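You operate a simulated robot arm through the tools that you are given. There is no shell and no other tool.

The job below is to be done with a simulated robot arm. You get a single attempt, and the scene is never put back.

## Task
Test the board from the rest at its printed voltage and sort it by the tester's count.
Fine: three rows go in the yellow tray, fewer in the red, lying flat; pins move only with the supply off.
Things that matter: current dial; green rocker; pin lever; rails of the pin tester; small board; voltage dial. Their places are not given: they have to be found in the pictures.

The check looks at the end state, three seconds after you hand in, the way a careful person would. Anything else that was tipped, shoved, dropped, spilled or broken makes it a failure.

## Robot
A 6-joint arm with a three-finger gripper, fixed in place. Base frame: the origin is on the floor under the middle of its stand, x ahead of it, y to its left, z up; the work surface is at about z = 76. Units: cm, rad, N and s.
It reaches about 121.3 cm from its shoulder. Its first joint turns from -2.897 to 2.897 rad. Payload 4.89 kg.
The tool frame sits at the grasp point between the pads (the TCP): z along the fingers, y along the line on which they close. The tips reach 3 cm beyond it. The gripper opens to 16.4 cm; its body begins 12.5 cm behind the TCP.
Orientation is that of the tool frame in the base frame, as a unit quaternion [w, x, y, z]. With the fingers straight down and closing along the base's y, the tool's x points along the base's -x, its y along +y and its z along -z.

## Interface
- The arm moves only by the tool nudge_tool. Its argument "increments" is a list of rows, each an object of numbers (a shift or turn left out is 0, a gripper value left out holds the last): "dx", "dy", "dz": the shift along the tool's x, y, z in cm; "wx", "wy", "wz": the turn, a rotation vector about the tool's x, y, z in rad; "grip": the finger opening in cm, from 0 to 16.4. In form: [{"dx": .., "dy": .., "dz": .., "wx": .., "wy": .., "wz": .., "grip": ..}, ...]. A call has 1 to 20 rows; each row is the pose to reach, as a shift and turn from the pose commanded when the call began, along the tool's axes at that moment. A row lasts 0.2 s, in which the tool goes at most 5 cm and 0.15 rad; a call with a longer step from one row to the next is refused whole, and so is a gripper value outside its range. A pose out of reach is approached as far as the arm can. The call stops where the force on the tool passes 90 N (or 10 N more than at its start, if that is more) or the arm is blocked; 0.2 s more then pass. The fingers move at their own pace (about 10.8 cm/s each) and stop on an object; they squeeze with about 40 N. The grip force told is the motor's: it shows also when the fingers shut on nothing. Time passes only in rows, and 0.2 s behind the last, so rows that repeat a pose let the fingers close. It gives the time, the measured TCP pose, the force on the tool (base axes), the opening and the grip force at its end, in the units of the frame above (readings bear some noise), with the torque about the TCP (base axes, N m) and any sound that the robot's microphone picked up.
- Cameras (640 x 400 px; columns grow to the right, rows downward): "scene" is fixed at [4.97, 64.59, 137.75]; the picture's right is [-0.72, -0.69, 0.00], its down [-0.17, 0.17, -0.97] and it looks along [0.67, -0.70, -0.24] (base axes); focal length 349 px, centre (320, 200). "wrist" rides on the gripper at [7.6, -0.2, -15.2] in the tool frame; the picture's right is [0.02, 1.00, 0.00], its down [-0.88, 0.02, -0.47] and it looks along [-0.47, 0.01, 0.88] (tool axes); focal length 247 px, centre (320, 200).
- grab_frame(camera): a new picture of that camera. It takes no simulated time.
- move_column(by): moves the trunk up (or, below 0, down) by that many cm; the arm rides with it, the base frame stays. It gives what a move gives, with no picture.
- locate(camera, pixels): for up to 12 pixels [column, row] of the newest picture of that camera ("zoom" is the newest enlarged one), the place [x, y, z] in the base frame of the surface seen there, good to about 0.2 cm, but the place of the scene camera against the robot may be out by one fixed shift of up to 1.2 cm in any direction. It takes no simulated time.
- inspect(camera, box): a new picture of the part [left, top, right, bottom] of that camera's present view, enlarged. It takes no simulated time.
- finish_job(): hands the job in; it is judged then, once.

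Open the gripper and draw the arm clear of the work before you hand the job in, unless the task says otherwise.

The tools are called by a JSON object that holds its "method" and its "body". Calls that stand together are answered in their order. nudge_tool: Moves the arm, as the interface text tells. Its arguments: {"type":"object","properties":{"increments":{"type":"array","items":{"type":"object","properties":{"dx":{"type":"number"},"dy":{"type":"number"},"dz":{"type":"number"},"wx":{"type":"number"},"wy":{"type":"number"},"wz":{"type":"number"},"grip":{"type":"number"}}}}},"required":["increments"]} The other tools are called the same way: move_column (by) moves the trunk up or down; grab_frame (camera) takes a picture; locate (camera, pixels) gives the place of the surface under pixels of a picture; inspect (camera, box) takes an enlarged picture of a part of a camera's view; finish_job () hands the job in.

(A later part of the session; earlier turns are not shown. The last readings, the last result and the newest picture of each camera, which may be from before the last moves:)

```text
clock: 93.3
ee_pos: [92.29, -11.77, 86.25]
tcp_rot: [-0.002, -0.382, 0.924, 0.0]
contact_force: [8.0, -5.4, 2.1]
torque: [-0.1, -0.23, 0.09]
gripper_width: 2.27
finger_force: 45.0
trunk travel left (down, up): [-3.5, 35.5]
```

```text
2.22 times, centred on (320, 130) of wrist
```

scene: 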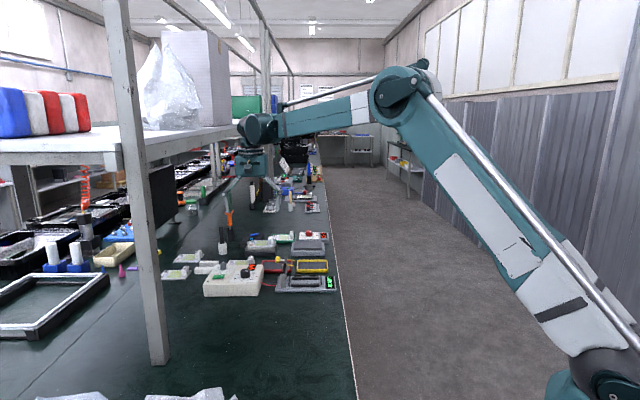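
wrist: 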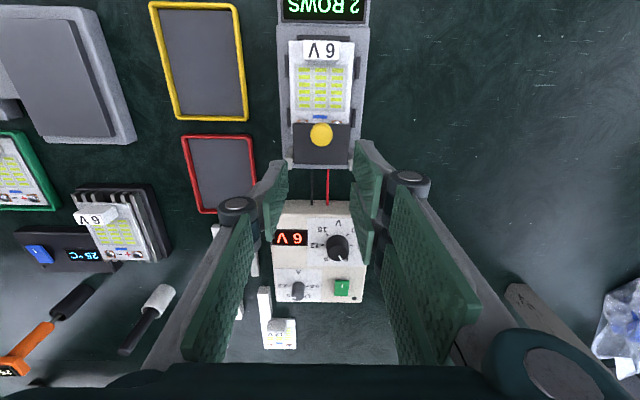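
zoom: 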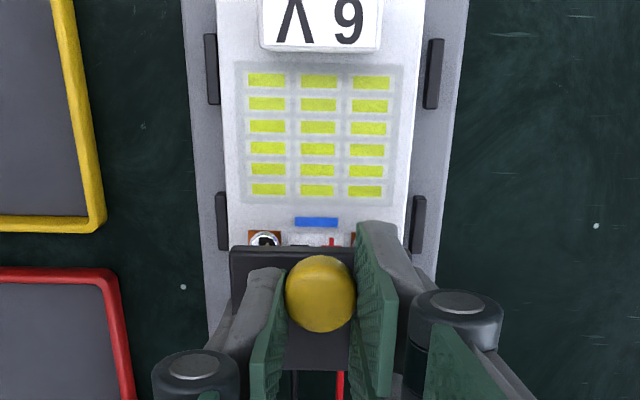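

Gripped (2.27 cm). Now I lift along the computed arc, first to about 30°.

{"method": "nudge_tool", "body": {"increments": [{"dx": -0.25, "dz": -0.3}, {"dx": -0.53, "dz": -0.58}, {"dx": -0.83, "dz": -0.83}, {"dx": -1.15, "dz": -1.07}, {"dx": -1.5, "dz": -1.27}, {"dx": -1.84, "dz": -1.44}, {"dx": -1.84, "dz": -1.44}]}}

{"method": "inspect", "body": {"camera": "wrist", "box": [220, 40, 420, 220]}}

{"method": "inspect", "body": {"camera": "scene", "box": [265, 225, 345, 295]}}

```text
clock: 94.9
ee_pos: [93.57, -10.35, 87.79]
tcp_rot: [-0.001, -0.381, 0.924, 0.0]
contact_force: [-14.7, -15.4, -4.5]
torque: [-0.96, 0.85, -0.03]
gripper_width: 2.22
finger_force: 44.8
trunk travel left (down, up): [-3.5, 35.5]
```

```text
2.22 times, centred on (320, 130) of wrist
```

zoom: 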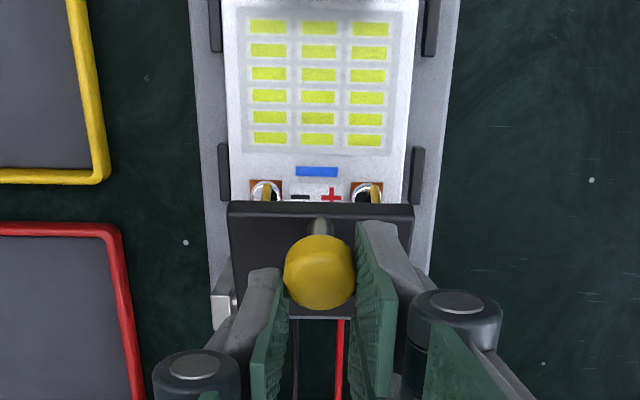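

```text
5.71 times, centred on (305, 260) of scene
```

zoom: 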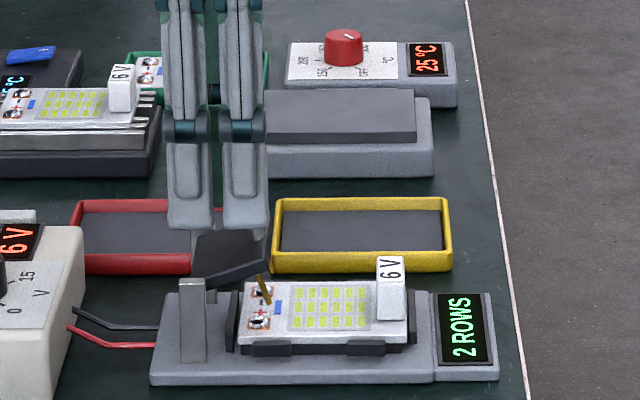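

The lever rises with the pins lifted off the terminals (~30°). I continue along the arc to about 60°.

{"method": "nudge_tool", "body": {"increments": [{"dx": -0.37, "dz": -0.14}, {"dx": -0.75, "dz": -0.24}, {"dx": -1.13, "dz": -0.31}, {"dx": -1.52, "dz": -0.35}, {"dx": -1.92, "dz": -0.36}, {"dx": -2.31, "dz": -0.33}, {"dx": -2.31, "dz": -0.33}]}}

{"method": "inspect", "body": {"camera": "wrist", "box": [220, 40, 420, 220]}}

{"method": "inspect", "body": {"camera": "scene", "box": [265, 225, 345, 295]}}

```text
clock: 96.0
ee_pos: [94.11, -8.08, 88.14]
tcp_rot: [-0.005, -0.384, 0.924, 0.004]
contact_force: [-38.8, 32.7, -3.7]
torque: [0.51, 0.98, -1.4]
gripper_width: 0.01
finger_force: 44.7
trunk travel left (down, up): [-3.5, 35.5]
stopped in row 5: the force on the tool passed its limit at 92 N (the readings are from after the stop); the commanded pose is now the measured one
```

```text
2.22 times, centred on (320, 130) of wrist
```

zoom: 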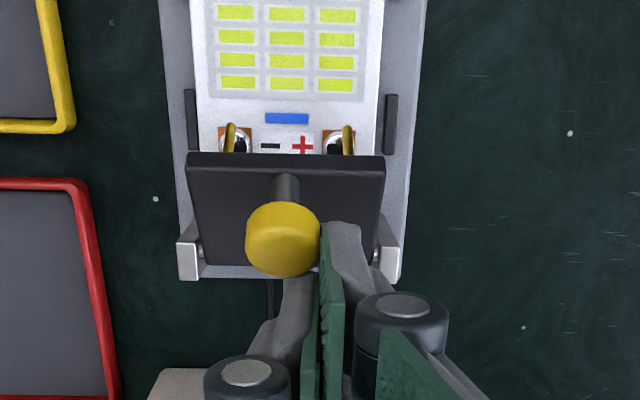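

```text
5.71 times, centred on (305, 260) of scene
```

zoom: 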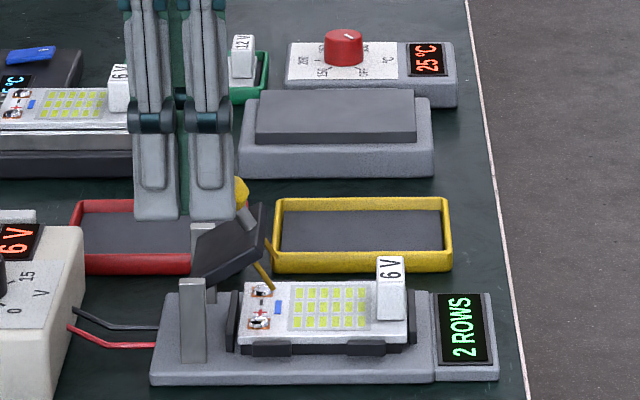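

The grip slipped at ~40° and the fingers closed beside the knob; the tester has not shifted. I move the fingers 1.2 cm away (+y) and up to see whether the lever stays where it is.

{"method": "nudge_tool", "body": {"increments": [{"dy": 0.4}, {"dy": 0.9}, {"dy": 1.3}, {"dy": 1.3, "dz": -2}, {"dy": 1.3, "dz": -5}, {"dy": 1.3, "dz": -8}, {"dy": 1.3, "dz": -8}]}}

{"method": "inspect", "body": {"camera": "wrist", "box": [220, 40, 420, 220]}}

{"method": "inspect", "body": {"camera": "scene", "box": [265, 225, 345, 295]}}

```text
clock: 97.6
ee_pos: [93.57, -7.68, 95.97]
tcp_rot: [-0.003, -0.382, 0.924, 0.003]
contact_force: [0.7, -0.8, -0.4]
torque: [0.04, -0.04, 0.03]
gripper_width: 0.01
finger_force: 44.9
trunk travel left (down, up): [-3.5, 35.5]
```

```text
2.22 times, centred on (320, 130) of wrist
```

zoom: 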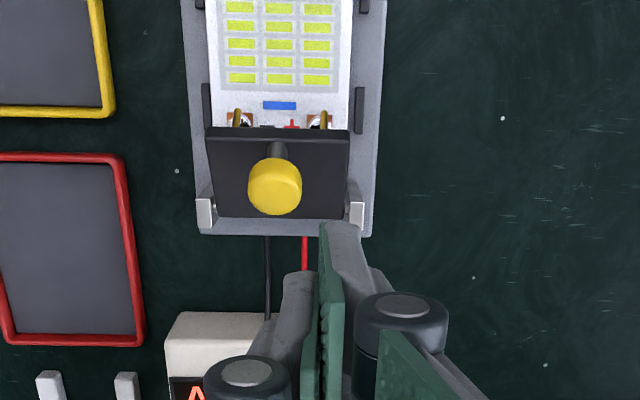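

```text
5.71 times, centred on (305, 260) of scene
```

zoom: 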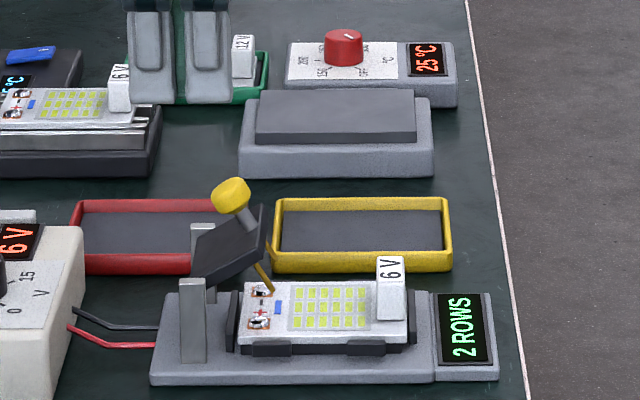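

The lever stays by itself at ~40°. The fingers' side faces are vertical in this orientation, so I'll push the plate's end with the side of the closed fingers, between the pins, moving up along its arc. I go to the display side of it: TCP ≈ (89.0, -15.5), tips z≈83.2.

{"method": "nudge_tool", "body": {"increments": [{"dx": 3, "dy": -0.8}, {"dx": 6.5, "dy": -1.8}, {"dx": 8.78, "dy": -2.3}, {"dx": 8.78, "dy": -2.3, "dz": 2}, {"dx": 8.78, "dy": -2.3, "dz": 5}, {"dx": 8.78, "dy": -2.3, "dz": 8}, {"dx": 8.78, "dy": -2.3, "dz": 9.7}, {"dx": 8.78, "dy": -2.3, "dz": 9.7}]}}

{"method": "grab_frame", "body": {"camera": "wrist"}}

{"method": "inspect", "body": {"camera": "scene", "box": [265, 225, 345, 295]}}

```text
clock: 99.4
ee_pos: [88.89, -15.31, 86.34]
tcp_rot: [-0.004, -0.383, 0.924, 0.003]
contact_force: [-0.2, -1.4, 0.2]
torque: [0.02, -0.05, -0.01]
gripper_width: 0.02
finger_force: 45.0
trunk travel left (down, up): [-3.5, 35.5]
```

```text
taken
```

wrist: 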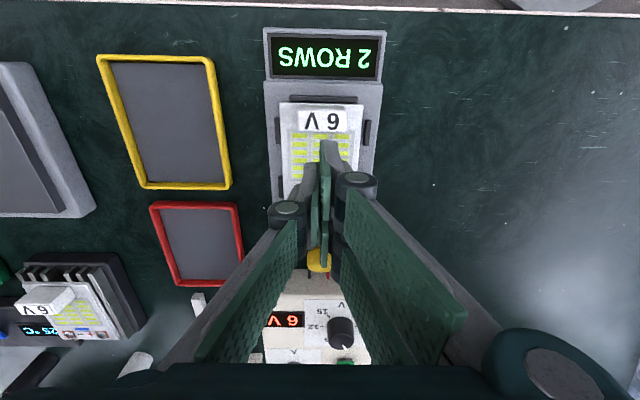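

```text
5.71 times, centred on (305, 260) of scene
```

zoom: 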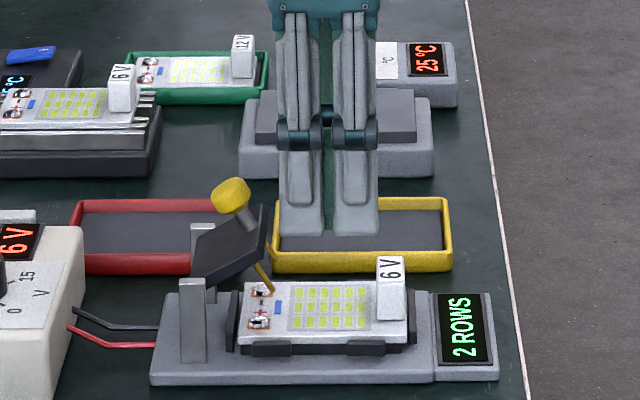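

The finger side faces the plate end with ~1 cm gap, tips below the plate's end. I push and rise together.

{"method": "nudge_tool", "body": {"increments": [{"dx": -0.5}, {"dx": -0.9, "dz": -0.1}, {"dx": -1.2, "dz": -0.35}, {"dx": -1.5, "dz": -0.7}, {"dx": -1.8, "dz": -1.0}, {"dx": -2.1, "dz": -1.3}, {"dx": -2.4, "dz": -1.5}, {"dx": -2.7, "dz": -1.7}, {"dx": -2.7, "dz": -1.7}]}}

{"method": "inspect", "body": {"camera": "scene", "box": [265, 225, 345, 295]}}

{"method": "grab_frame", "body": {"camera": "wrist"}}

```text
clock: 101.4
ee_pos: [90.74, -13.61, 88.11]
tcp_rot: [-0.003, -0.382, 0.924, 0.003]
contact_force: [-5.4, -11.2, 18.0]
torque: [0.13, -0.16, -0.11]
gripper_width: 0.01
finger_force: 44.8
trunk travel left (down, up): [-3.5, 35.5]
```

```text
5.71 times, centred on (305, 260) of scene
```

zoom: 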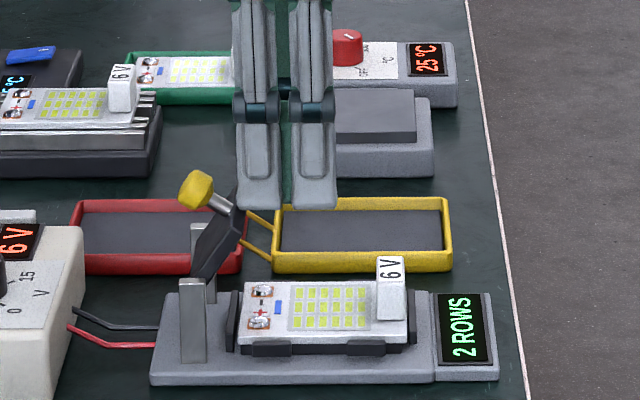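

```text
taken
```

wrist: 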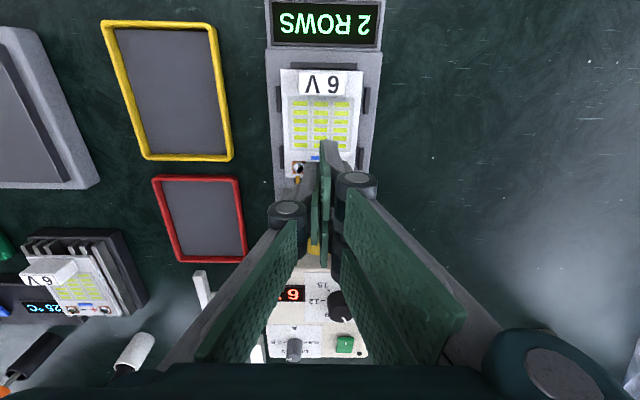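

The lever is now at ~65°. I continue 1.2 cm more toward the posts with a slight rise.

{"method": "nudge_tool", "body": {"increments": [{"dx": -0.25, "dz": -0.03}, {"dx": -0.5, "dz": -0.07}, {"dx": -0.75, "dz": -0.1}, {"dx": -1.0, "dz": -0.15}, {"dx": -1.2, "dz": -0.2}, {"dx": -1.2, "dz": -0.2}]}}

{"method": "inspect", "body": {"camera": "scene", "box": [265, 225, 345, 295]}}

```text
clock: 102.8
ee_pos: [91.45, -12.82, 88.52]
tcp_rot: [-0.002, -0.382, 0.924, 0.002]
contact_force: [-0.4, -37.5, 78.5]
torque: [0.85, -1.51, -0.63]
gripper_width: 0.0
finger_force: 45.0
trunk travel left (down, up): [-3.5, 35.5]
```

```text
5.71 times, centred on (305, 260) of scene
```

zoom: 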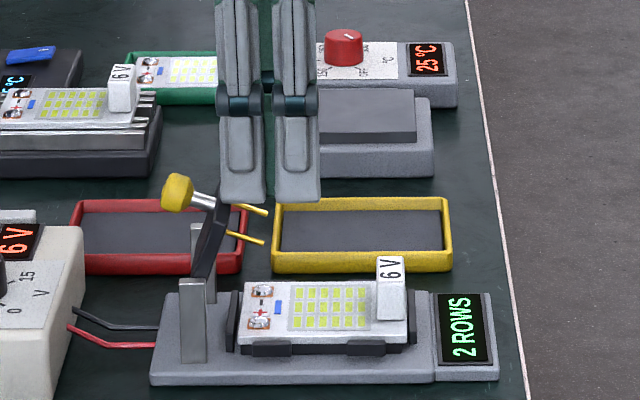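

The lever is at ~80°, but the tip rides on the plate's top edge (78 N up). I lift slightly, retreat, lower to t≈84.7 and give a final push on the plate's face.

{"method": "nudge_tool", "body": {"increments": [{"dz": -0.5}, {"dx": 0.5, "dz": -0.5}, {"dx": 1.1, "dz": -0.4}, {"dx": 1.1, "dz": 0.2}, {"dx": 1.1, "dz": 0.8}, {"dx": 1.1, "dz": 0.8}]}}

{"method": "inspect", "body": {"camera": "scene", "box": [265, 225, 345, 295]}}

```text
clock: 104.2
ee_pos: [90.49, -13.63, 87.86]
tcp_rot: [-0.003, -0.382, 0.924, 0.002]
contact_force: [-45.1, -27.9, 65.4]
torque: [0.95, 0.12, 0.11]
gripper_width: 0.01
finger_force: 45.0
trunk travel left (down, up): [-3.5, 35.5]
```

```text
5.71 times, centred on (305, 260) of scene
```

zoom: 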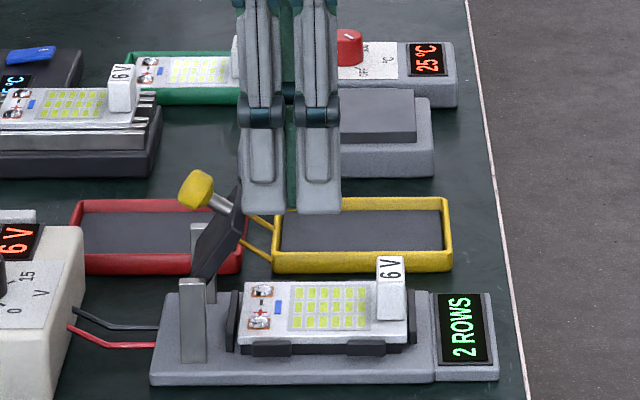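

The lever was dragged back to ~65° as I lowered, so something of the finger touches it. I look at it closely from both cameras before moving on.

{"method": "inspect", "body": {"camera": "wrist", "box": [240, 110, 400, 290]}}

{"method": "inspect", "body": {"camera": "scene", "box": [285, 240, 330, 280]}}

```text
2.22 times, centred on (320, 200) of wrist
```

zoom: 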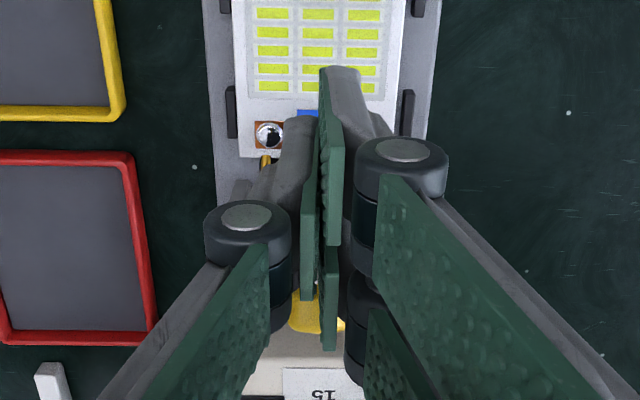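

```text
10.00 times, centred on (308, 260) of scene
```

zoom: 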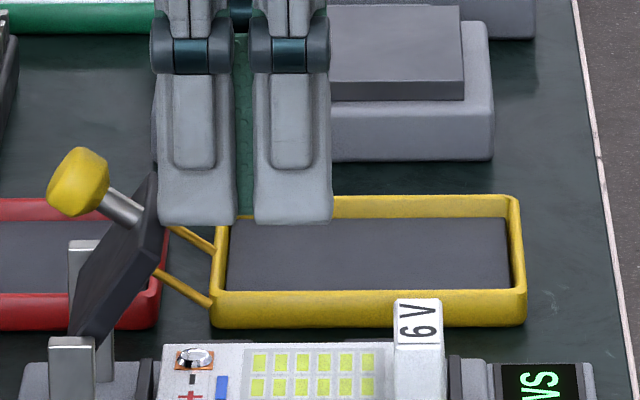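

The plate's end rides on the rounded lower corner of the fingertip – too little overlap. I lift, retreat 1.8 cm, shift 0.2 cm to stay midway between the pins, and lower to tips z≈84.2 for a deeper contact.

{"method": "nudge_tool", "body": {"increments": [{"dz": -0.8}, {"dx": 0.8, "dz": -0.8}, {"dx": 1.9, "dy": 0.2, "dz": -0.6}, {"dx": 1.9, "dy": 0.2, "dz": 0.0}, {"dx": 1.9, "dy": 0.2, "dz": 0.3}, {"dx": 1.9, "dy": 0.2, "dz": 0.3}]}}

{"method": "inspect", "body": {"camera": "scene", "box": [285, 240, 330, 280]}}

{"method": "inspect", "body": {"camera": "wrist", "box": [240, 110, 400, 290]}}

```text
clock: 105.6
ee_pos: [89.51, -14.65, 87.0]
tcp_rot: [-0.004, -0.383, 0.924, 0.003]
contact_force: [-0.7, -0.9, 0.2]
torque: [-0.04, 0.01, -0.02]
gripper_width: 0.0
finger_force: 45.0
trunk travel left (down, up): [-3.5, 35.5]
```

```text
10.00 times, centred on (308, 260) of scene
```

zoom: 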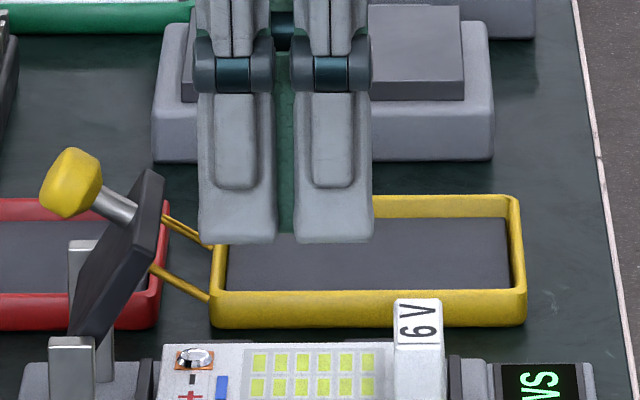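

```text
2.22 times, centred on (320, 200) of wrist
```

zoom: 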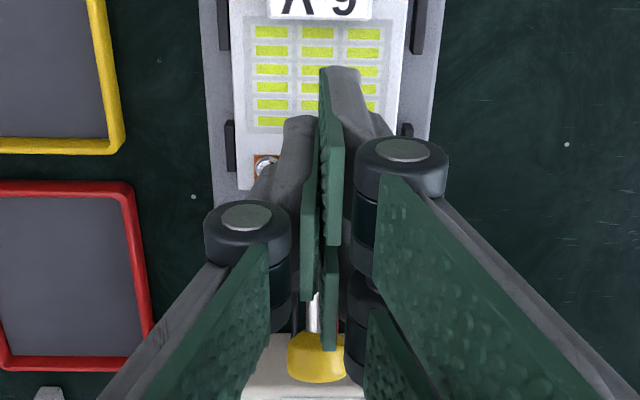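

Lever holds at ~65°, tips now well below the plate's end. I push toward upright in small rows.

{"method": "nudge_tool", "body": {"increments": [{"dx": -0.5}, {"dx": -1.0}, {"dx": -1.4}, {"dx": -1.7, "dz": -0.1}, {"dx": -2.0, "dz": -0.2}, {"dx": -2.25, "dz": -0.3}, {"dx": -2.5, "dz": -0.35}, {"dx": -2.7, "dz": -0.4}, {"dx": -2.7, "dz": -0.4}]}}

{"method": "inspect", "body": {"camera": "scene", "box": [285, 240, 330, 280]}}

```text
clock: 107.6
ee_pos: [91.2, -12.75, 87.41]
tcp_rot: [-0.004, -0.383, 0.924, 0.003]
contact_force: [-0.7, -0.5, -0.1]
torque: [0.03, -0.03, 0.01]
gripper_width: 0.0
finger_force: 45.6
trunk travel left (down, up): [-3.5, 35.5]
```

```text
10.00 times, centred on (308, 260) of scene
```

zoom: 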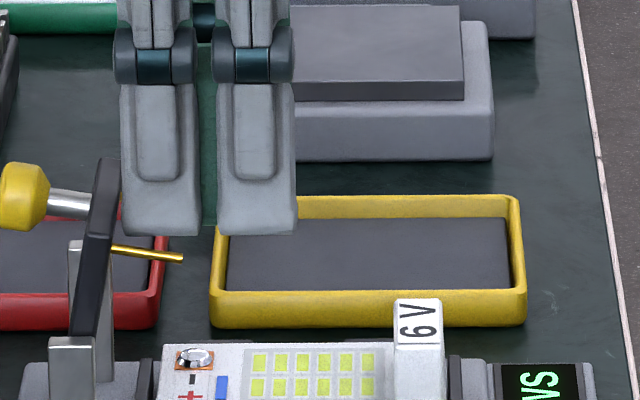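

The lever is fully upright again with no contact force. I retreat the fingers 2 cm and rise.

{"method": "nudge_tool", "body": {"increments": [{"dx": 0.5}, {"dx": 1.2}, {"dx": 2.0}, {"dx": 2.5, "dz": -1}, {"dx": 3, "dz": -4}, {"dx": 3, "dz": -8}, {"dx": 3, "dz": -9}, {"dx": 3, "dz": -9}]}}

{"method": "inspect", "body": {"camera": "scene", "box": [265, 235, 345, 295]}}

{"method": "grab_frame", "body": {"camera": "wrist"}}

```text
clock: 109.4
ee_pos: [89.16, -14.86, 96.51]
tcp_rot: [-0.003, -0.382, 0.924, 0.004]
contact_force: [0.2, 0.6, 0.4]
torque: [-0.03, 0.0, 0.02]
gripper_width: 0.0
finger_force: 44.7
trunk travel left (down, up): [-3.5, 35.5]
```

```text
6.67 times, centred on (305, 265) of scene
```

zoom: 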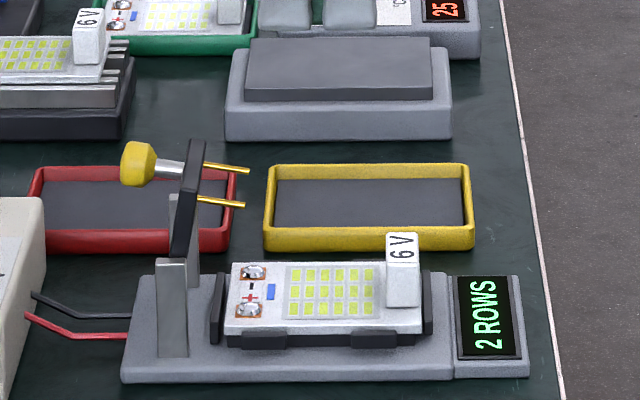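

```text
taken
```

wrist: 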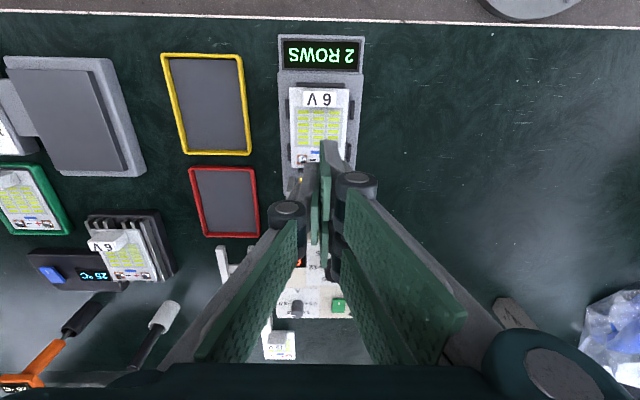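

Lever up, board still seated. I turn the hand back by +1.57 rad and go above the board's label block at TCP ≈ (86.3, -18.3), opening to 3.4 cm.

{"method": "nudge_tool", "body": {"increments": [{"dx": 1, "dy": -0.1, "wz": 0.14}, {"dx": 2, "dy": -0.2, "wz": 0.28}, {"dx": 3, "dy": -0.3, "wz": 0.42}, {"dx": 4, "dy": -0.4, "wz": 0.56}, {"dx": 4.45, "dy": -0.42, "wz": 0.7}, {"dx": 4.45, "dy": -0.42, "wz": 0.84}, {"dx": 4.45, "dy": -0.42, "wz": 0.98}, {"dx": 4.45, "dy": -0.42, "wz": 1.12}, {"dx": 4.45, "dy": -0.42, "wz": 1.26}, {"dx": 4.45, "dy": -0.42, "wz": 1.4, "grip": 3.6}, {"dx": 4.45, "dy": -0.42, "wz": 1.5, "grip": 3.6}, {"dx": 4.45, "dy": -0.42, "wz": 1.57, "grip": 3.6}, {"dx": 4.45, "dy": -0.42, "wz": 1.57, "grip": 3.6}]}}

{"method": "nudge_tool", "body": {"increments": [{"wy": -0.01, "dz": 2}, {"wy": -0.01, "dz": 5}, {"wy": -0.01, "dz": 8}, {"wy": -0.01, "dz": 8}]}}

{"method": "grab_frame", "body": {"camera": "wrist"}}

{"method": "inspect", "body": {"camera": "wrist", "box": [260, 80, 460, 220]}}

```text
clock: 112.2
ee_pos: [86.34, -18.35, 96.65]
tcp_rot: [-0.004, 0.382, 0.924, 0.0]
contact_force: [-1.0, 0.5, -0.5]
torque: [-0.03, 0.02, 0.01]
gripper_width: 3.59
finger_force: 0.1
trunk travel left (down, up): [-3.5, 35.5]
```

```text
clock: 113.2
ee_pos: [86.37, -18.32, 88.57]
tcp_rot: [0.0, 0.382, 0.924, -0.002]
contact_force: [-0.1, -0.3, 0.3]
torque: [0.01, -0.03, 0.04]
gripper_width: 3.6
finger_force: 0.2
trunk travel left (down, up): [-3.5, 35.5]
```

```text
taken
```

wrist: 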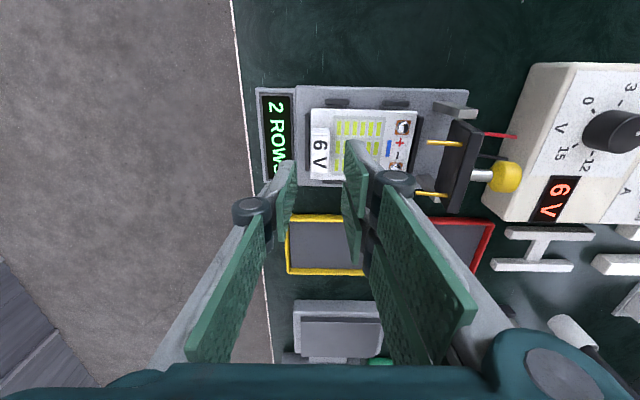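

```text
2.86 times, centred on (360, 150) of wrist
```

zoom: 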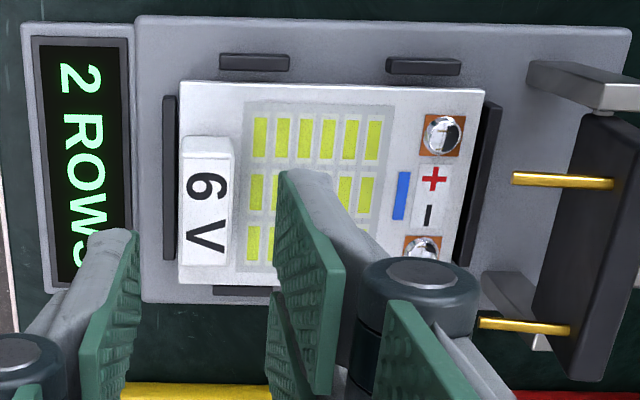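

The block is roughly under the TCP; I measure its exact place now to centre the grip better than before.

{"method": "locate", "body": {"camera": "zoom", "pixels": [[206, 205], [190, 150], [225, 150], [185, 258], [222, 262], [206, 160], [205, 250], [185, 90], [478, 95], [440, 135], [425, 250], [300, 95]]}}

```text
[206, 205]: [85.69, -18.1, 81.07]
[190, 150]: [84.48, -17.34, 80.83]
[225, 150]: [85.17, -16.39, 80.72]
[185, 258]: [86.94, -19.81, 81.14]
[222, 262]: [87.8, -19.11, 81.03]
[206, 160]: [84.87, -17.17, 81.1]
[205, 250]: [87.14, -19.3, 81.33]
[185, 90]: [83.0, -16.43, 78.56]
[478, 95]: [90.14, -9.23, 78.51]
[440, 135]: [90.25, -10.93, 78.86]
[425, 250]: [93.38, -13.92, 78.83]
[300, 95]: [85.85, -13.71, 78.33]
```

Block centre is (86.05, -18.2), so I shift +0.3 in x and -0.12 in y and descend to TCP z≈81.75, then close.

{"method": "nudge_tool", "body": {"increments": [{"dx": 0.3, "dy": -0.12, "dz": 1.5}, {"dx": 0.3, "dy": -0.12, "dz": 3.5}, {"dx": 0.3, "dy": -0.12, "dz": 5.5}, {"dx": 0.3, "dy": -0.12, "dz": 6.5}, {"dx": 0.3, "dy": -0.12, "dz": 6.82}, {"dx": 0.3, "dy": -0.12, "dz": 6.82}, {"dx": 0.3, "dy": -0.12, "dz": 6.82, "grip": 1.5}, {"dx": 0.3, "dy": -0.12, "dz": 6.82, "grip": 0}, {"dx": 0.3, "dy": -0.12, "dz": 6.82, "grip": 0}, {"dx": 0.3, "dy": -0.12, "dz": 6.82, "grip": 0}]}}

{"method": "inspect", "body": {"camera": "wrist", "box": [260, 80, 460, 220]}}

{"method": "inspect", "body": {"camera": "scene", "box": [265, 235, 345, 295]}}

```text
clock: 115.4
ee_pos: [86.14, -18.05, 81.61]
tcp_rot: [0.001, 0.381, 0.924, -0.002]
contact_force: [2.7, 5.1, 0.2]
torque: [0.11, -0.07, -0.07]
gripper_width: 1.72
finger_force: 39.7
trunk travel left (down, up): [-3.5, 35.5]
```

```text
2.86 times, centred on (360, 150) of wrist
```

zoom: 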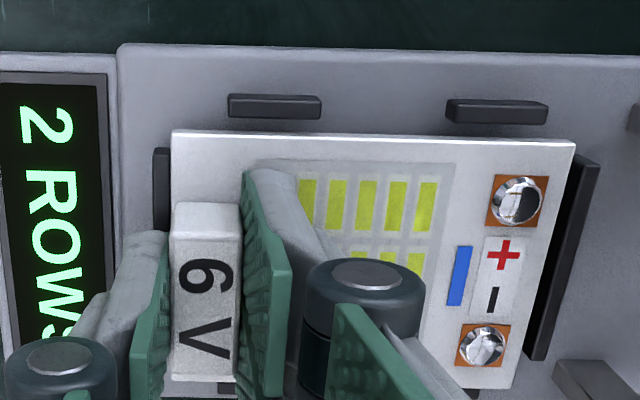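

```text
6.67 times, centred on (305, 265) of scene
```

zoom: 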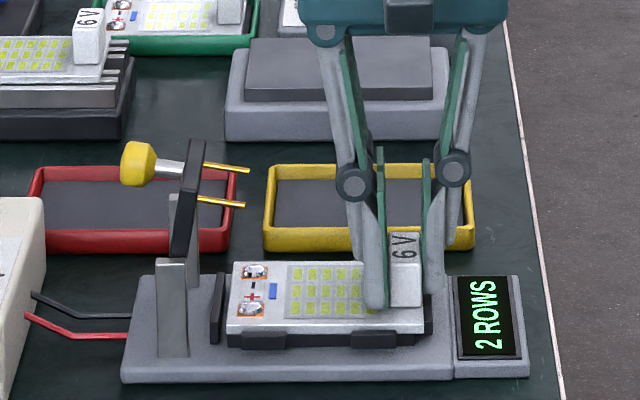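

Gripped at 1.72 cm. I lift 1.3 cm slowly, then draw the board 2.2 cm back from under the pins.

{"method": "nudge_tool", "body": {"increments": [{"dz": -0.15}, {"dz": -0.35}, {"dz": -0.6}, {"dz": -0.9}, {"dz": -1.15}, {"dz": -1.3}, {"dz": -1.3}, {"dy": -0.3, "dz": -1.3}, {"dy": -0.7, "dz": -1.3}, {"dy": -1.1, "dz": -1.3}, {"dy": -1.5, "dz": -1.3}, {"dy": -1.9, "dz": -1.3}, {"dy": -2.2, "dz": -1.3}, {"dy": -2.2, "dz": -1.3}]}}

{"method": "inspect", "body": {"camera": "wrist", "box": [260, 80, 520, 240]}}

{"method": "inspect", "body": {"camera": "scene", "box": [265, 235, 345, 295]}}

```text
clock: 118.4
ee_pos: [84.47, -19.77, 83.0]
tcp_rot: [0.0, 0.382, 0.924, -0.002]
contact_force: [0.7, 0.9, -0.9]
torque: [0.0, -0.01, -0.01]
gripper_width: 1.74
finger_force: 39.9
trunk travel left (down, up): [-3.5, 35.5]
```

```text
2.46 times, centred on (390, 160) of wrist
```

zoom: 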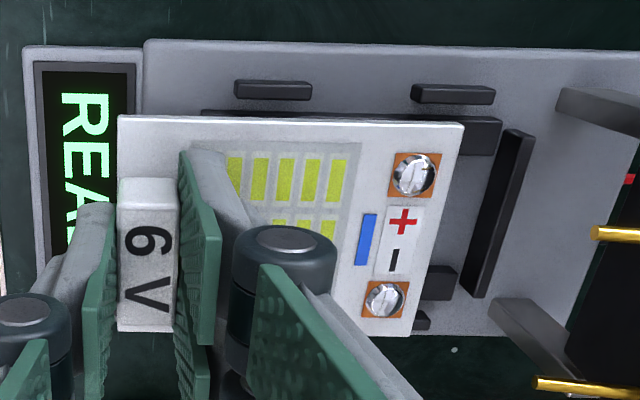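

```text
6.67 times, centred on (305, 265) of scene
```

zoom: 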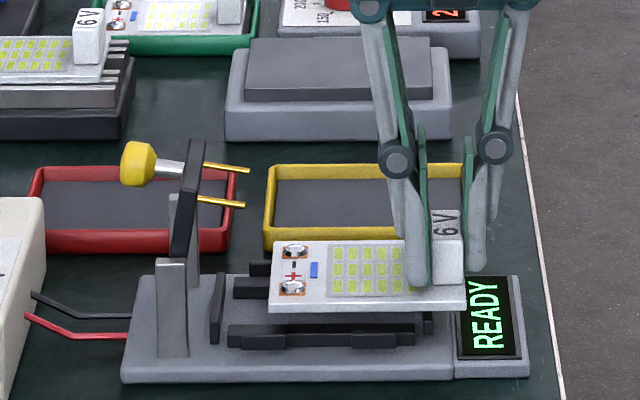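

The board is out and the tester is back to READY. I lift gently 12 cm.

{"method": "nudge_tool", "body": {"increments": [{"dz": -0.3}, {"dz": -0.8}, {"dz": -1.5}, {"dz": -2.3}, {"dz": -3.1}, {"dz": -3.9}, {"dz": -4.7}, {"dz": -5.5}, {"dz": -6.3}, {"dz": -7.1}, {"dz": -7.9}, {"dz": -8.7}, {"dz": -9.5}, {"dz": -10.3}, {"dz": -11}, {"dz": -11.5}, {"dz": -11.8}, {"dz": -12}, {"dz": -12}]}}

{"method": "grab_frame", "body": {"camera": "wrist"}}

```text
clock: 122.4
ee_pos: [84.56, -19.7, 95.08]
tcp_rot: [0.0, 0.382, 0.924, -0.002]
contact_force: [0.9, 0.0, -0.4]
torque: [-0.01, 0.02, -0.01]
gripper_width: 1.72
finger_force: 39.9
trunk travel left (down, up): [-3.5, 35.5]
```

```text
taken
```

wrist: 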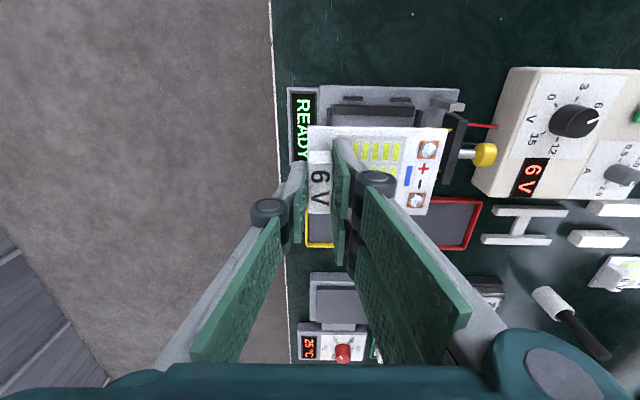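

I carry the board toward a point from which the red tray can be seen left of it (TCP ≈ (116, -12.7, 95)), at gentle speed and well above the lever.

{"method": "nudge_tool", "body": {"increments": [{"dx": -0.17, "dy": 0.27}, {"dx": -0.7, "dy": 1.1}, {"dx": -1.5, "dy": 2.4}, {"dx": -2.4, "dy": 3.8}, {"dx": -3.4, "dy": 5.3}, {"dx": -4.35, "dy": 6.8}, {"dx": -5.3, "dy": 8.3}, {"dx": -6.25, "dy": 9.8}, {"dx": -7.2, "dy": 11.3}, {"dx": -8.15, "dy": 12.8}, {"dx": -9.1, "dy": 14.3}, {"dx": -10.1, "dy": 15.8}, {"dx": -11.05, "dy": 17.3}, {"dx": -12.0, "dy": 18.8}, {"dx": -12.95, "dy": 20.3}, {"dx": -13.9, "dy": 21.8}, {"dx": -14.85, "dy": 23.3}, {"dx": -15.75, "dy": 24.7}, {"dx": -16.5, "dy": 25.9}, {"dx": -17.0, "dy": 26.7}]}}

{"method": "grab_frame", "body": {"camera": "wrist"}}

```text
clock: 126.6
ee_pos: [115.47, -12.92, 94.96]
tcp_rot: [0.0, 0.382, 0.924, -0.002]
contact_force: [-0.6, 0.6, 0.2]
torque: [-0.03, -0.05, 0.02]
gripper_width: 1.73
finger_force: 40.1
trunk travel left (down, up): [-3.5, 35.5]
```

```text
taken
```

wrist: 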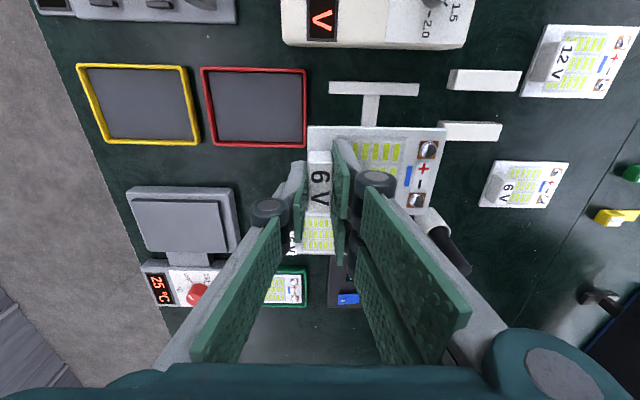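

The red tray is fully visible at (202–305, 68–147). I measure its rim corners and floor.

{"method": "inspect", "body": {"camera": "wrist", "box": [190, 55, 330, 160]}}

{"method": "locate", "body": {"camera": "zoom", "pixels": [[60, 60], [522, 65], [518, 410], [115, 410], [95, 210], [522, 240], [300, 62], [320, 415], [300, 230], [150, 110], [450, 350], [450, 110]]}}

```text
3.81 times, centred on (260, 108) of wrist
```

zoom: 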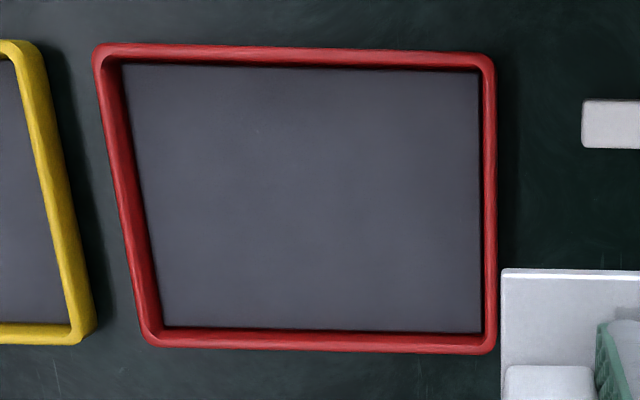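

```text
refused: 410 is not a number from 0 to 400
```

{"method": "locate", "body": {"camera": "zoom", "pixels": [[100, 50], [488, 60], [490, 345], [150, 340], [125, 200], [489, 200], [300, 55], [320, 342], [300, 200], [135, 75], [470, 80], [175, 315]]}}

```text
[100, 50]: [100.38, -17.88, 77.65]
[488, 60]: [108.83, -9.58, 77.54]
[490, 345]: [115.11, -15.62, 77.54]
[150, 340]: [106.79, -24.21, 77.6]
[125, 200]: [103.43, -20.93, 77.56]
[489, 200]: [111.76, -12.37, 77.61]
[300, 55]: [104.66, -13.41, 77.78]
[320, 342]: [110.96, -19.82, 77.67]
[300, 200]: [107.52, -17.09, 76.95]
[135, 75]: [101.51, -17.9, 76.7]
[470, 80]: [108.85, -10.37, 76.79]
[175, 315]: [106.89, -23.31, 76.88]
```

Red tray: rim centre ≈ (107.8, -16.8), inner ≈ 11.2×8.2 cm, floor z≈76.85, yaw ≈ 45°. I measure the held board's corners in the same view.

{"method": "inspect", "body": {"camera": "wrist", "box": [290, 110, 460, 225]}}

{"method": "locate", "body": {"camera": "zoom", "pixels": [[75, 68], [555, 75], [490, 360], [500, 120], [480, 320], [300, 70], [530, 200], [110, 160], [150, 160]]}}

```text
3.48 times, centred on (375, 168) of wrist
```

zoom: 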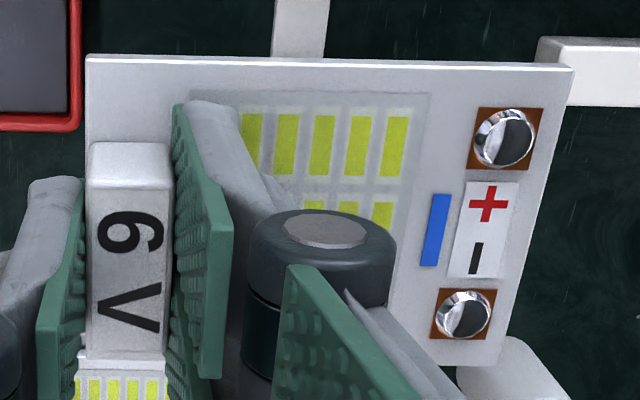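

```text
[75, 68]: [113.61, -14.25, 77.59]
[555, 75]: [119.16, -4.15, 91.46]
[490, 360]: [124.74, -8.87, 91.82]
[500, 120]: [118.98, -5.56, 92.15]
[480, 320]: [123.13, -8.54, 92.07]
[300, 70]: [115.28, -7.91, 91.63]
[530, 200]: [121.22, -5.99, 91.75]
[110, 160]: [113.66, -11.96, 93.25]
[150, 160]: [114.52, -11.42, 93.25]
```

Board centre is ≈ (+0.05, +4.15) from the TCP. I carry it over the red tray: TCP ≈ (105.0, -19.4), so the board lands 0.3 cm toward the inner end with clearance all round.

{"method": "nudge_tool", "body": {"increments": [{"dx": 0.06, "dy": -0.25}, {"dx": 0.2, "dy": -0.85}, {"dx": 0.45, "dy": -1.9}, {"dx": 0.75, "dy": -3.2}, {"dx": 1.05, "dy": -4.5}, {"dx": 1.36, "dy": -5.8}, {"dx": 1.67, "dy": -7.1}, {"dx": 1.97, "dy": -8.4}, {"dx": 2.28, "dy": -9.7}, {"dx": 2.54, "dy": -10.8}, {"dx": 2.73, "dy": -11.6}, {"dx": 2.82, "dy": -12.0}, {"dx": 2.82, "dy": -12.0}]}}

{"method": "grab_frame", "body": {"camera": "wrist"}}

{"method": "inspect", "body": {"camera": "scene", "box": [235, 210, 345, 295]}}

```text
clock: 129.4
ee_pos: [105.08, -19.43, 94.99]
tcp_rot: [0.0, 0.382, 0.924, -0.001]
contact_force: [-0.2, -1.2, -1.1]
torque: [0.01, 0.02, 0.02]
gripper_width: 1.72
finger_force: 40.2
trunk travel left (down, up): [-3.5, 35.5]
```

```text
taken
```

wrist: 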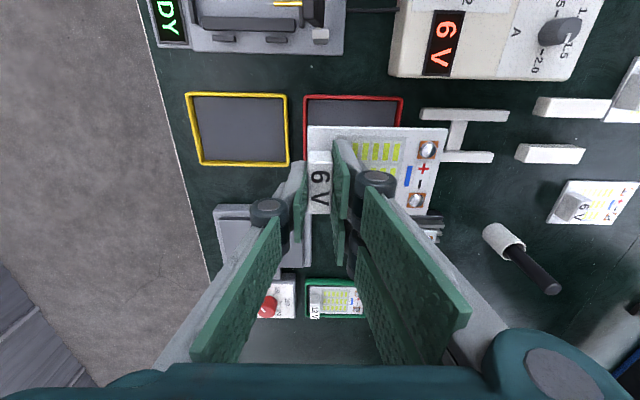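

```text
4.71 times, centred on (290, 252) of scene
```

zoom: 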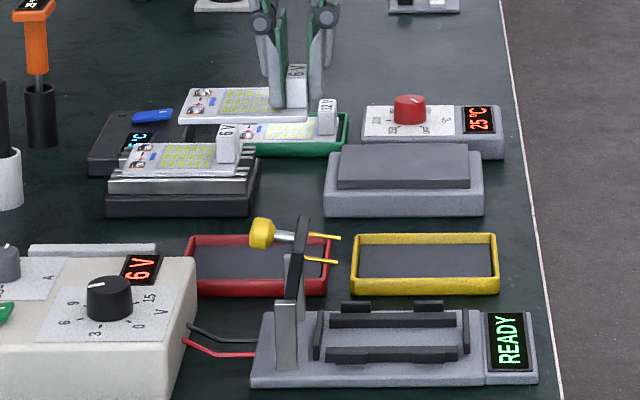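

Positions look right. I descend to TCP z≈83 (board bottom ≈79.2, above the rims) and re-check alignment.

{"method": "nudge_tool", "body": {"increments": [{"dz": 0.3}, {"dz": 0.9}, {"dz": 1.7}, {"dz": 2.5}, {"dz": 3.3}, {"dz": 4.1}, {"dz": 4.9}, {"dz": 5.7}, {"dz": 6.5}, {"dz": 7.3}, {"dz": 8.1}, {"dz": 8.9}, {"dz": 9.7}, {"dz": 10.5}, {"dz": 11.2}, {"dz": 11.7}, {"dz": 12.0}, {"dz": 12.0}]}}

{"method": "inspect", "body": {"camera": "wrist", "box": [260, 70, 500, 230]}}

{"method": "inspect", "body": {"camera": "scene", "box": [255, 230, 335, 285]}}

```text
clock: 133.2
ee_pos: [104.85, -19.27, 82.88]
tcp_rot: [-0.001, 0.382, 0.924, -0.002]
contact_force: [-0.1, -0.1, -1.0]
torque: [-0.04, -0.02, -0.01]
gripper_width: 1.72
finger_force: 40.3
trunk travel left (down, up): [-3.5, 35.5]
```

```text
2.50 times, centred on (380, 150) of wrist
```

zoom: 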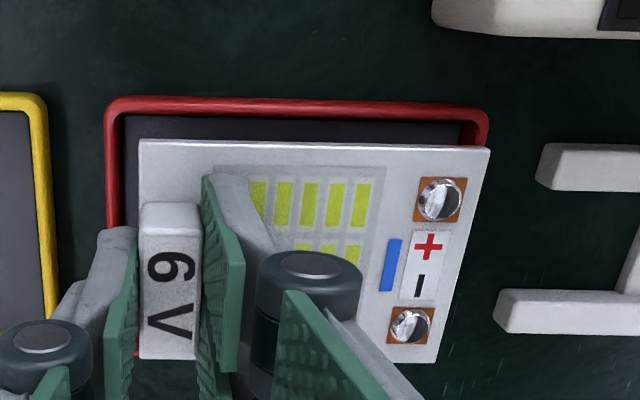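

```text
7.27 times, centred on (295, 258) of scene
```

zoom: 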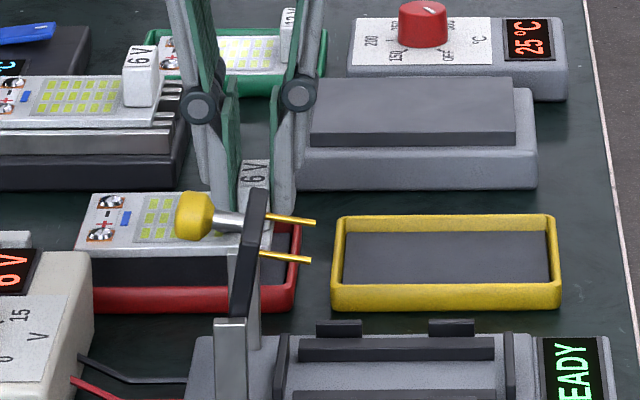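

Margins are good: ~0.45 cm at the inner end, ~0.9 cm at the label end, ~0.6 cm sideways. I lower to TCP z≈80.95 so that the board is ~0.2–0.3 cm above the floor while the finger clears the rim.

{"method": "nudge_tool", "body": {"increments": [{"dz": 0.2}, {"dz": 0.5}, {"dz": 0.9}, {"dz": 1.3}, {"dz": 1.6}, {"dz": 1.8}, {"dz": 1.93}, {"dz": 1.93}]}}

{"method": "inspect", "body": {"camera": "wrist", "box": [260, 70, 500, 230]}}

{"method": "inspect", "body": {"camera": "scene", "box": [255, 230, 335, 285]}}

```text
clock: 135.0
ee_pos: [104.98, -19.39, 81.1]
tcp_rot: [0.001, 0.382, 0.924, -0.002]
contact_force: [-0.4, 0.5, -0.8]
torque: [-0.01, 0.0, 0.01]
gripper_width: 1.72
finger_force: 40.1
trunk travel left (down, up): [-3.5, 35.5]
```

```text
2.50 times, centred on (380, 150) of wrist
```

zoom: 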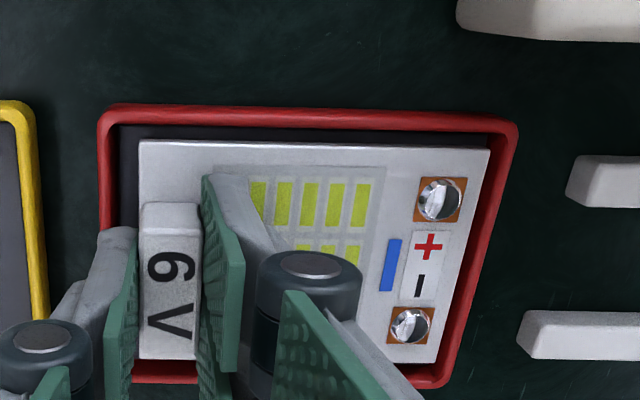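

```text
7.27 times, centred on (295, 258) of scene
```

zoom: 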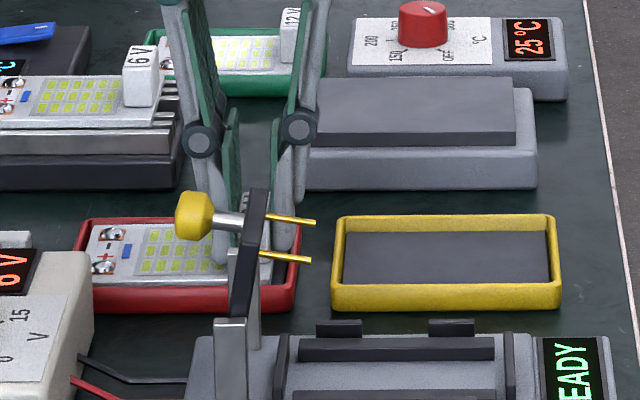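

The board is within the rim. I lower 0.2 cm more and open the fingers gently to 3.2 cm.

{"method": "nudge_tool", "body": {"increments": [{"dz": 0.1}, {"dz": 0.2}, {"dz": 0.2}]}}

{"method": "nudge_tool", "body": {"increments": [{"grip": 2.0}, {"grip": 2.4}, {"grip": 3.0}, {"grip": 3.2}, {"grip": 3.2}]}}

{"method": "inspect", "body": {"camera": "wrist", "box": [260, 70, 500, 230]}}

{"method": "inspect", "body": {"camera": "scene", "box": [255, 230, 335, 285]}}

```text
clock: 135.8
ee_pos: [104.91, -19.5, 80.81]
tcp_rot: [-0.001, 0.382, 0.924, -0.002]
contact_force: [-0.1, -0.4, -1.4]
torque: [-0.04, 0.02, 0.02]
gripper_width: 1.72
finger_force: 40.4
trunk travel left (down, up): [-3.5, 35.5]
```

```text
clock: 137.0
ee_pos: [104.89, -19.53, 80.76]
tcp_rot: [0.0, 0.383, 0.924, -0.002]
contact_force: [0.5, 0.6, 0.0]
torque: [-0.03, 0.0, 0.02]
gripper_width: 3.19
finger_force: 0.1
trunk travel left (down, up): [-3.5, 35.5]
```

```text
2.50 times, centred on (380, 150) of wrist
```

zoom: 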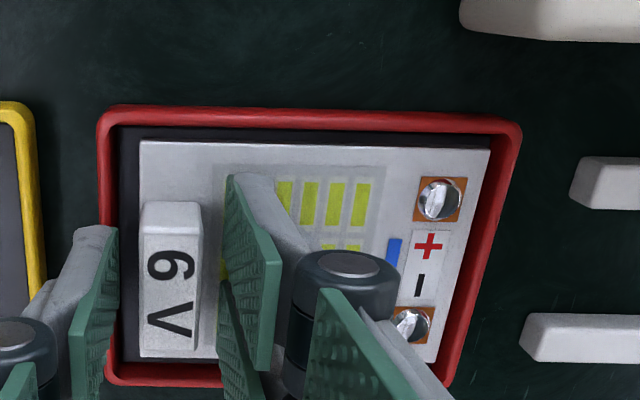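

```text
7.27 times, centred on (295, 258) of scene
```

zoom: 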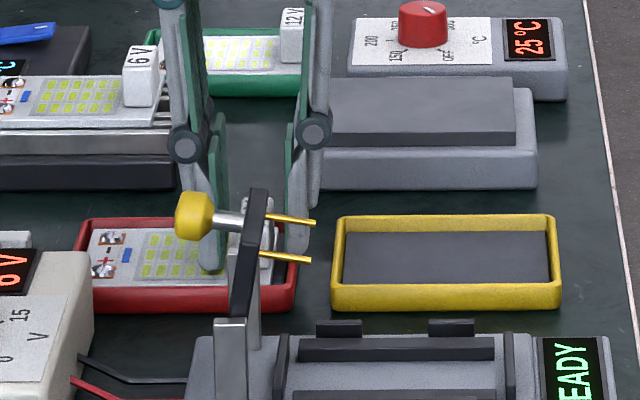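

The board lies flat in the red tray. I raise the hand straight up, 15 cm.

{"method": "nudge_tool", "body": {"increments": [{"dz": -0.5}, {"dz": -1.5}, {"dz": -3.5}, {"dz": -6}, {"dz": -9}, {"dz": -12}, {"dz": -15}, {"dz": -15}]}}

{"method": "grab_frame", "body": {"camera": "wrist"}}

{"method": "inspect", "body": {"camera": "scene", "box": [190, 215, 345, 300]}}

```text
clock: 138.8
ee_pos: [104.95, -19.4, 95.88]
tcp_rot: [-0.001, 0.382, 0.924, -0.002]
contact_force: [-0.8, -0.2, 0.1]
torque: [0.0, 0.01, -0.03]
gripper_width: 3.19
finger_force: 0.0
trunk travel left (down, up): [-3.5, 35.5]
```

```text
taken
```

wrist: 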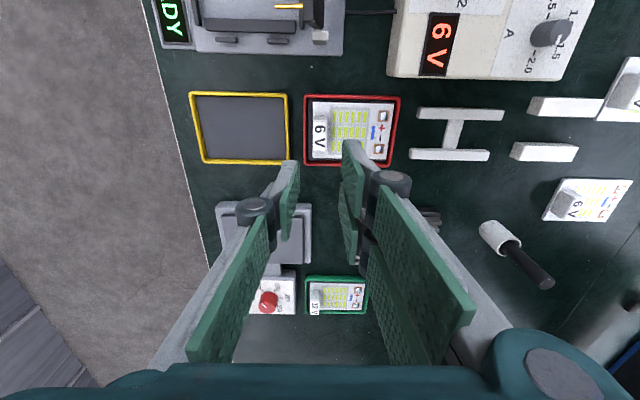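

```text
4.13 times, centred on (268, 258) of scene
```

zoom: 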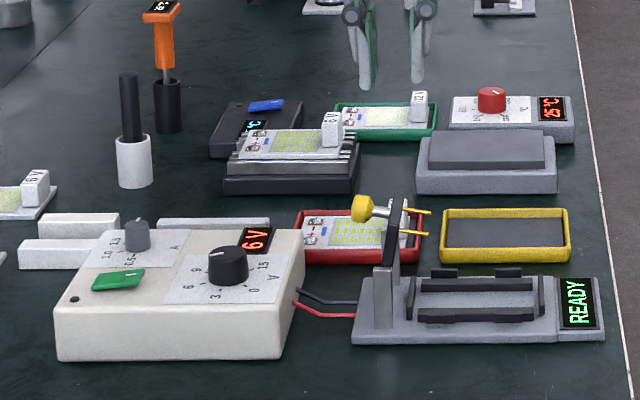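

Board in the red tray, supply off, tester empty. I verify the board is flat by measuring its corners, then open and draw the arm clear.

{"method": "locate", "body": {"camera": "wrist", "pixels": [[313, 104], [390, 105], [382, 158], [335, 102], [372, 104], [360, 130]]}}

{"method": "nudge_tool", "body": {"increments": [{"dz": -3}, {"dz": -6, "dx": 2}, {"dz": -8, "dx": 5, "dy": -2}, {"dz": -9, "dx": 8.5, "dy": -5, "grip": 10}, {"dz": -9, "dx": 12, "dy": -8, "grip": 14}, {"dz": -9, "dx": 15, "dy": -11, "grip": 16.4}, {"dz": -9, "dx": 18, "dy": -14, "grip": 16.4}, {"dz": -9, "dx": 21, "dy": -17}, {"dz": -9, "dx": 24, "dy": -20}, {"dz": -9, "dx": 26, "dy": -23}, {"dz": -9, "dx": 26, "dy": -23}]}}

{"method": "grab_frame", "body": {"camera": "scene"}}

{"method": "inspect", "body": {"camera": "scene", "box": [150, 215, 345, 300]}}

```text
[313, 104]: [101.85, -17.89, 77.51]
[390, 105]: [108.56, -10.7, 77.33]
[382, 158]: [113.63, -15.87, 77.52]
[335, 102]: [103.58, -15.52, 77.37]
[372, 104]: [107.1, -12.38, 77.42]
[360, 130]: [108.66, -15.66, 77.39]
```

```text
clock: 141.2
ee_pos: [70.45, -17.19, 104.9]
tcp_rot: [0.0, 0.382, 0.924, -0.002]
contact_force: [0.2, 0.3, -0.1]
torque: [-0.05, 0.03, 0.0]
gripper_width: 16.38
finger_force: 0.0
trunk travel left (down, up): [-3.5, 35.5]
```

```text
taken
```

scene: 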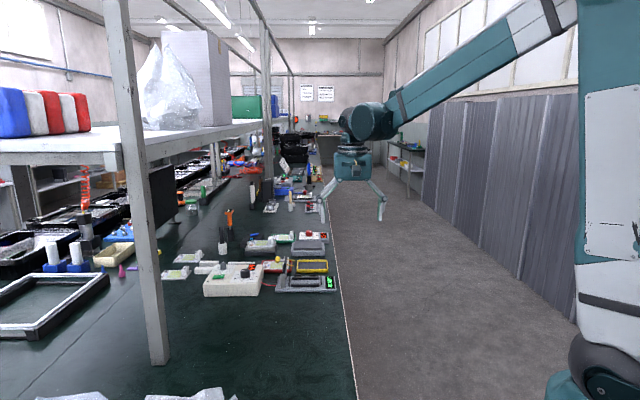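

```text
3.28 times, centred on (248, 258) of scene
```

zoom: 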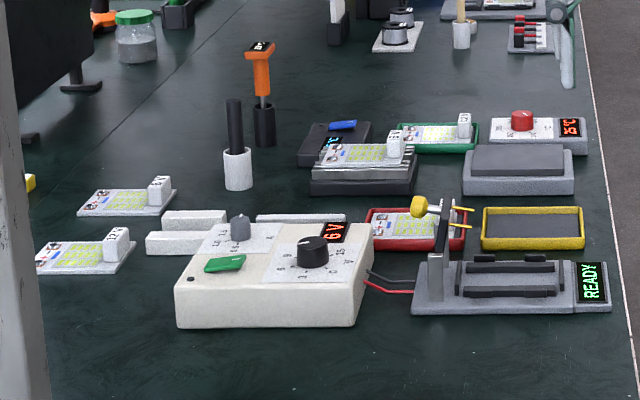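

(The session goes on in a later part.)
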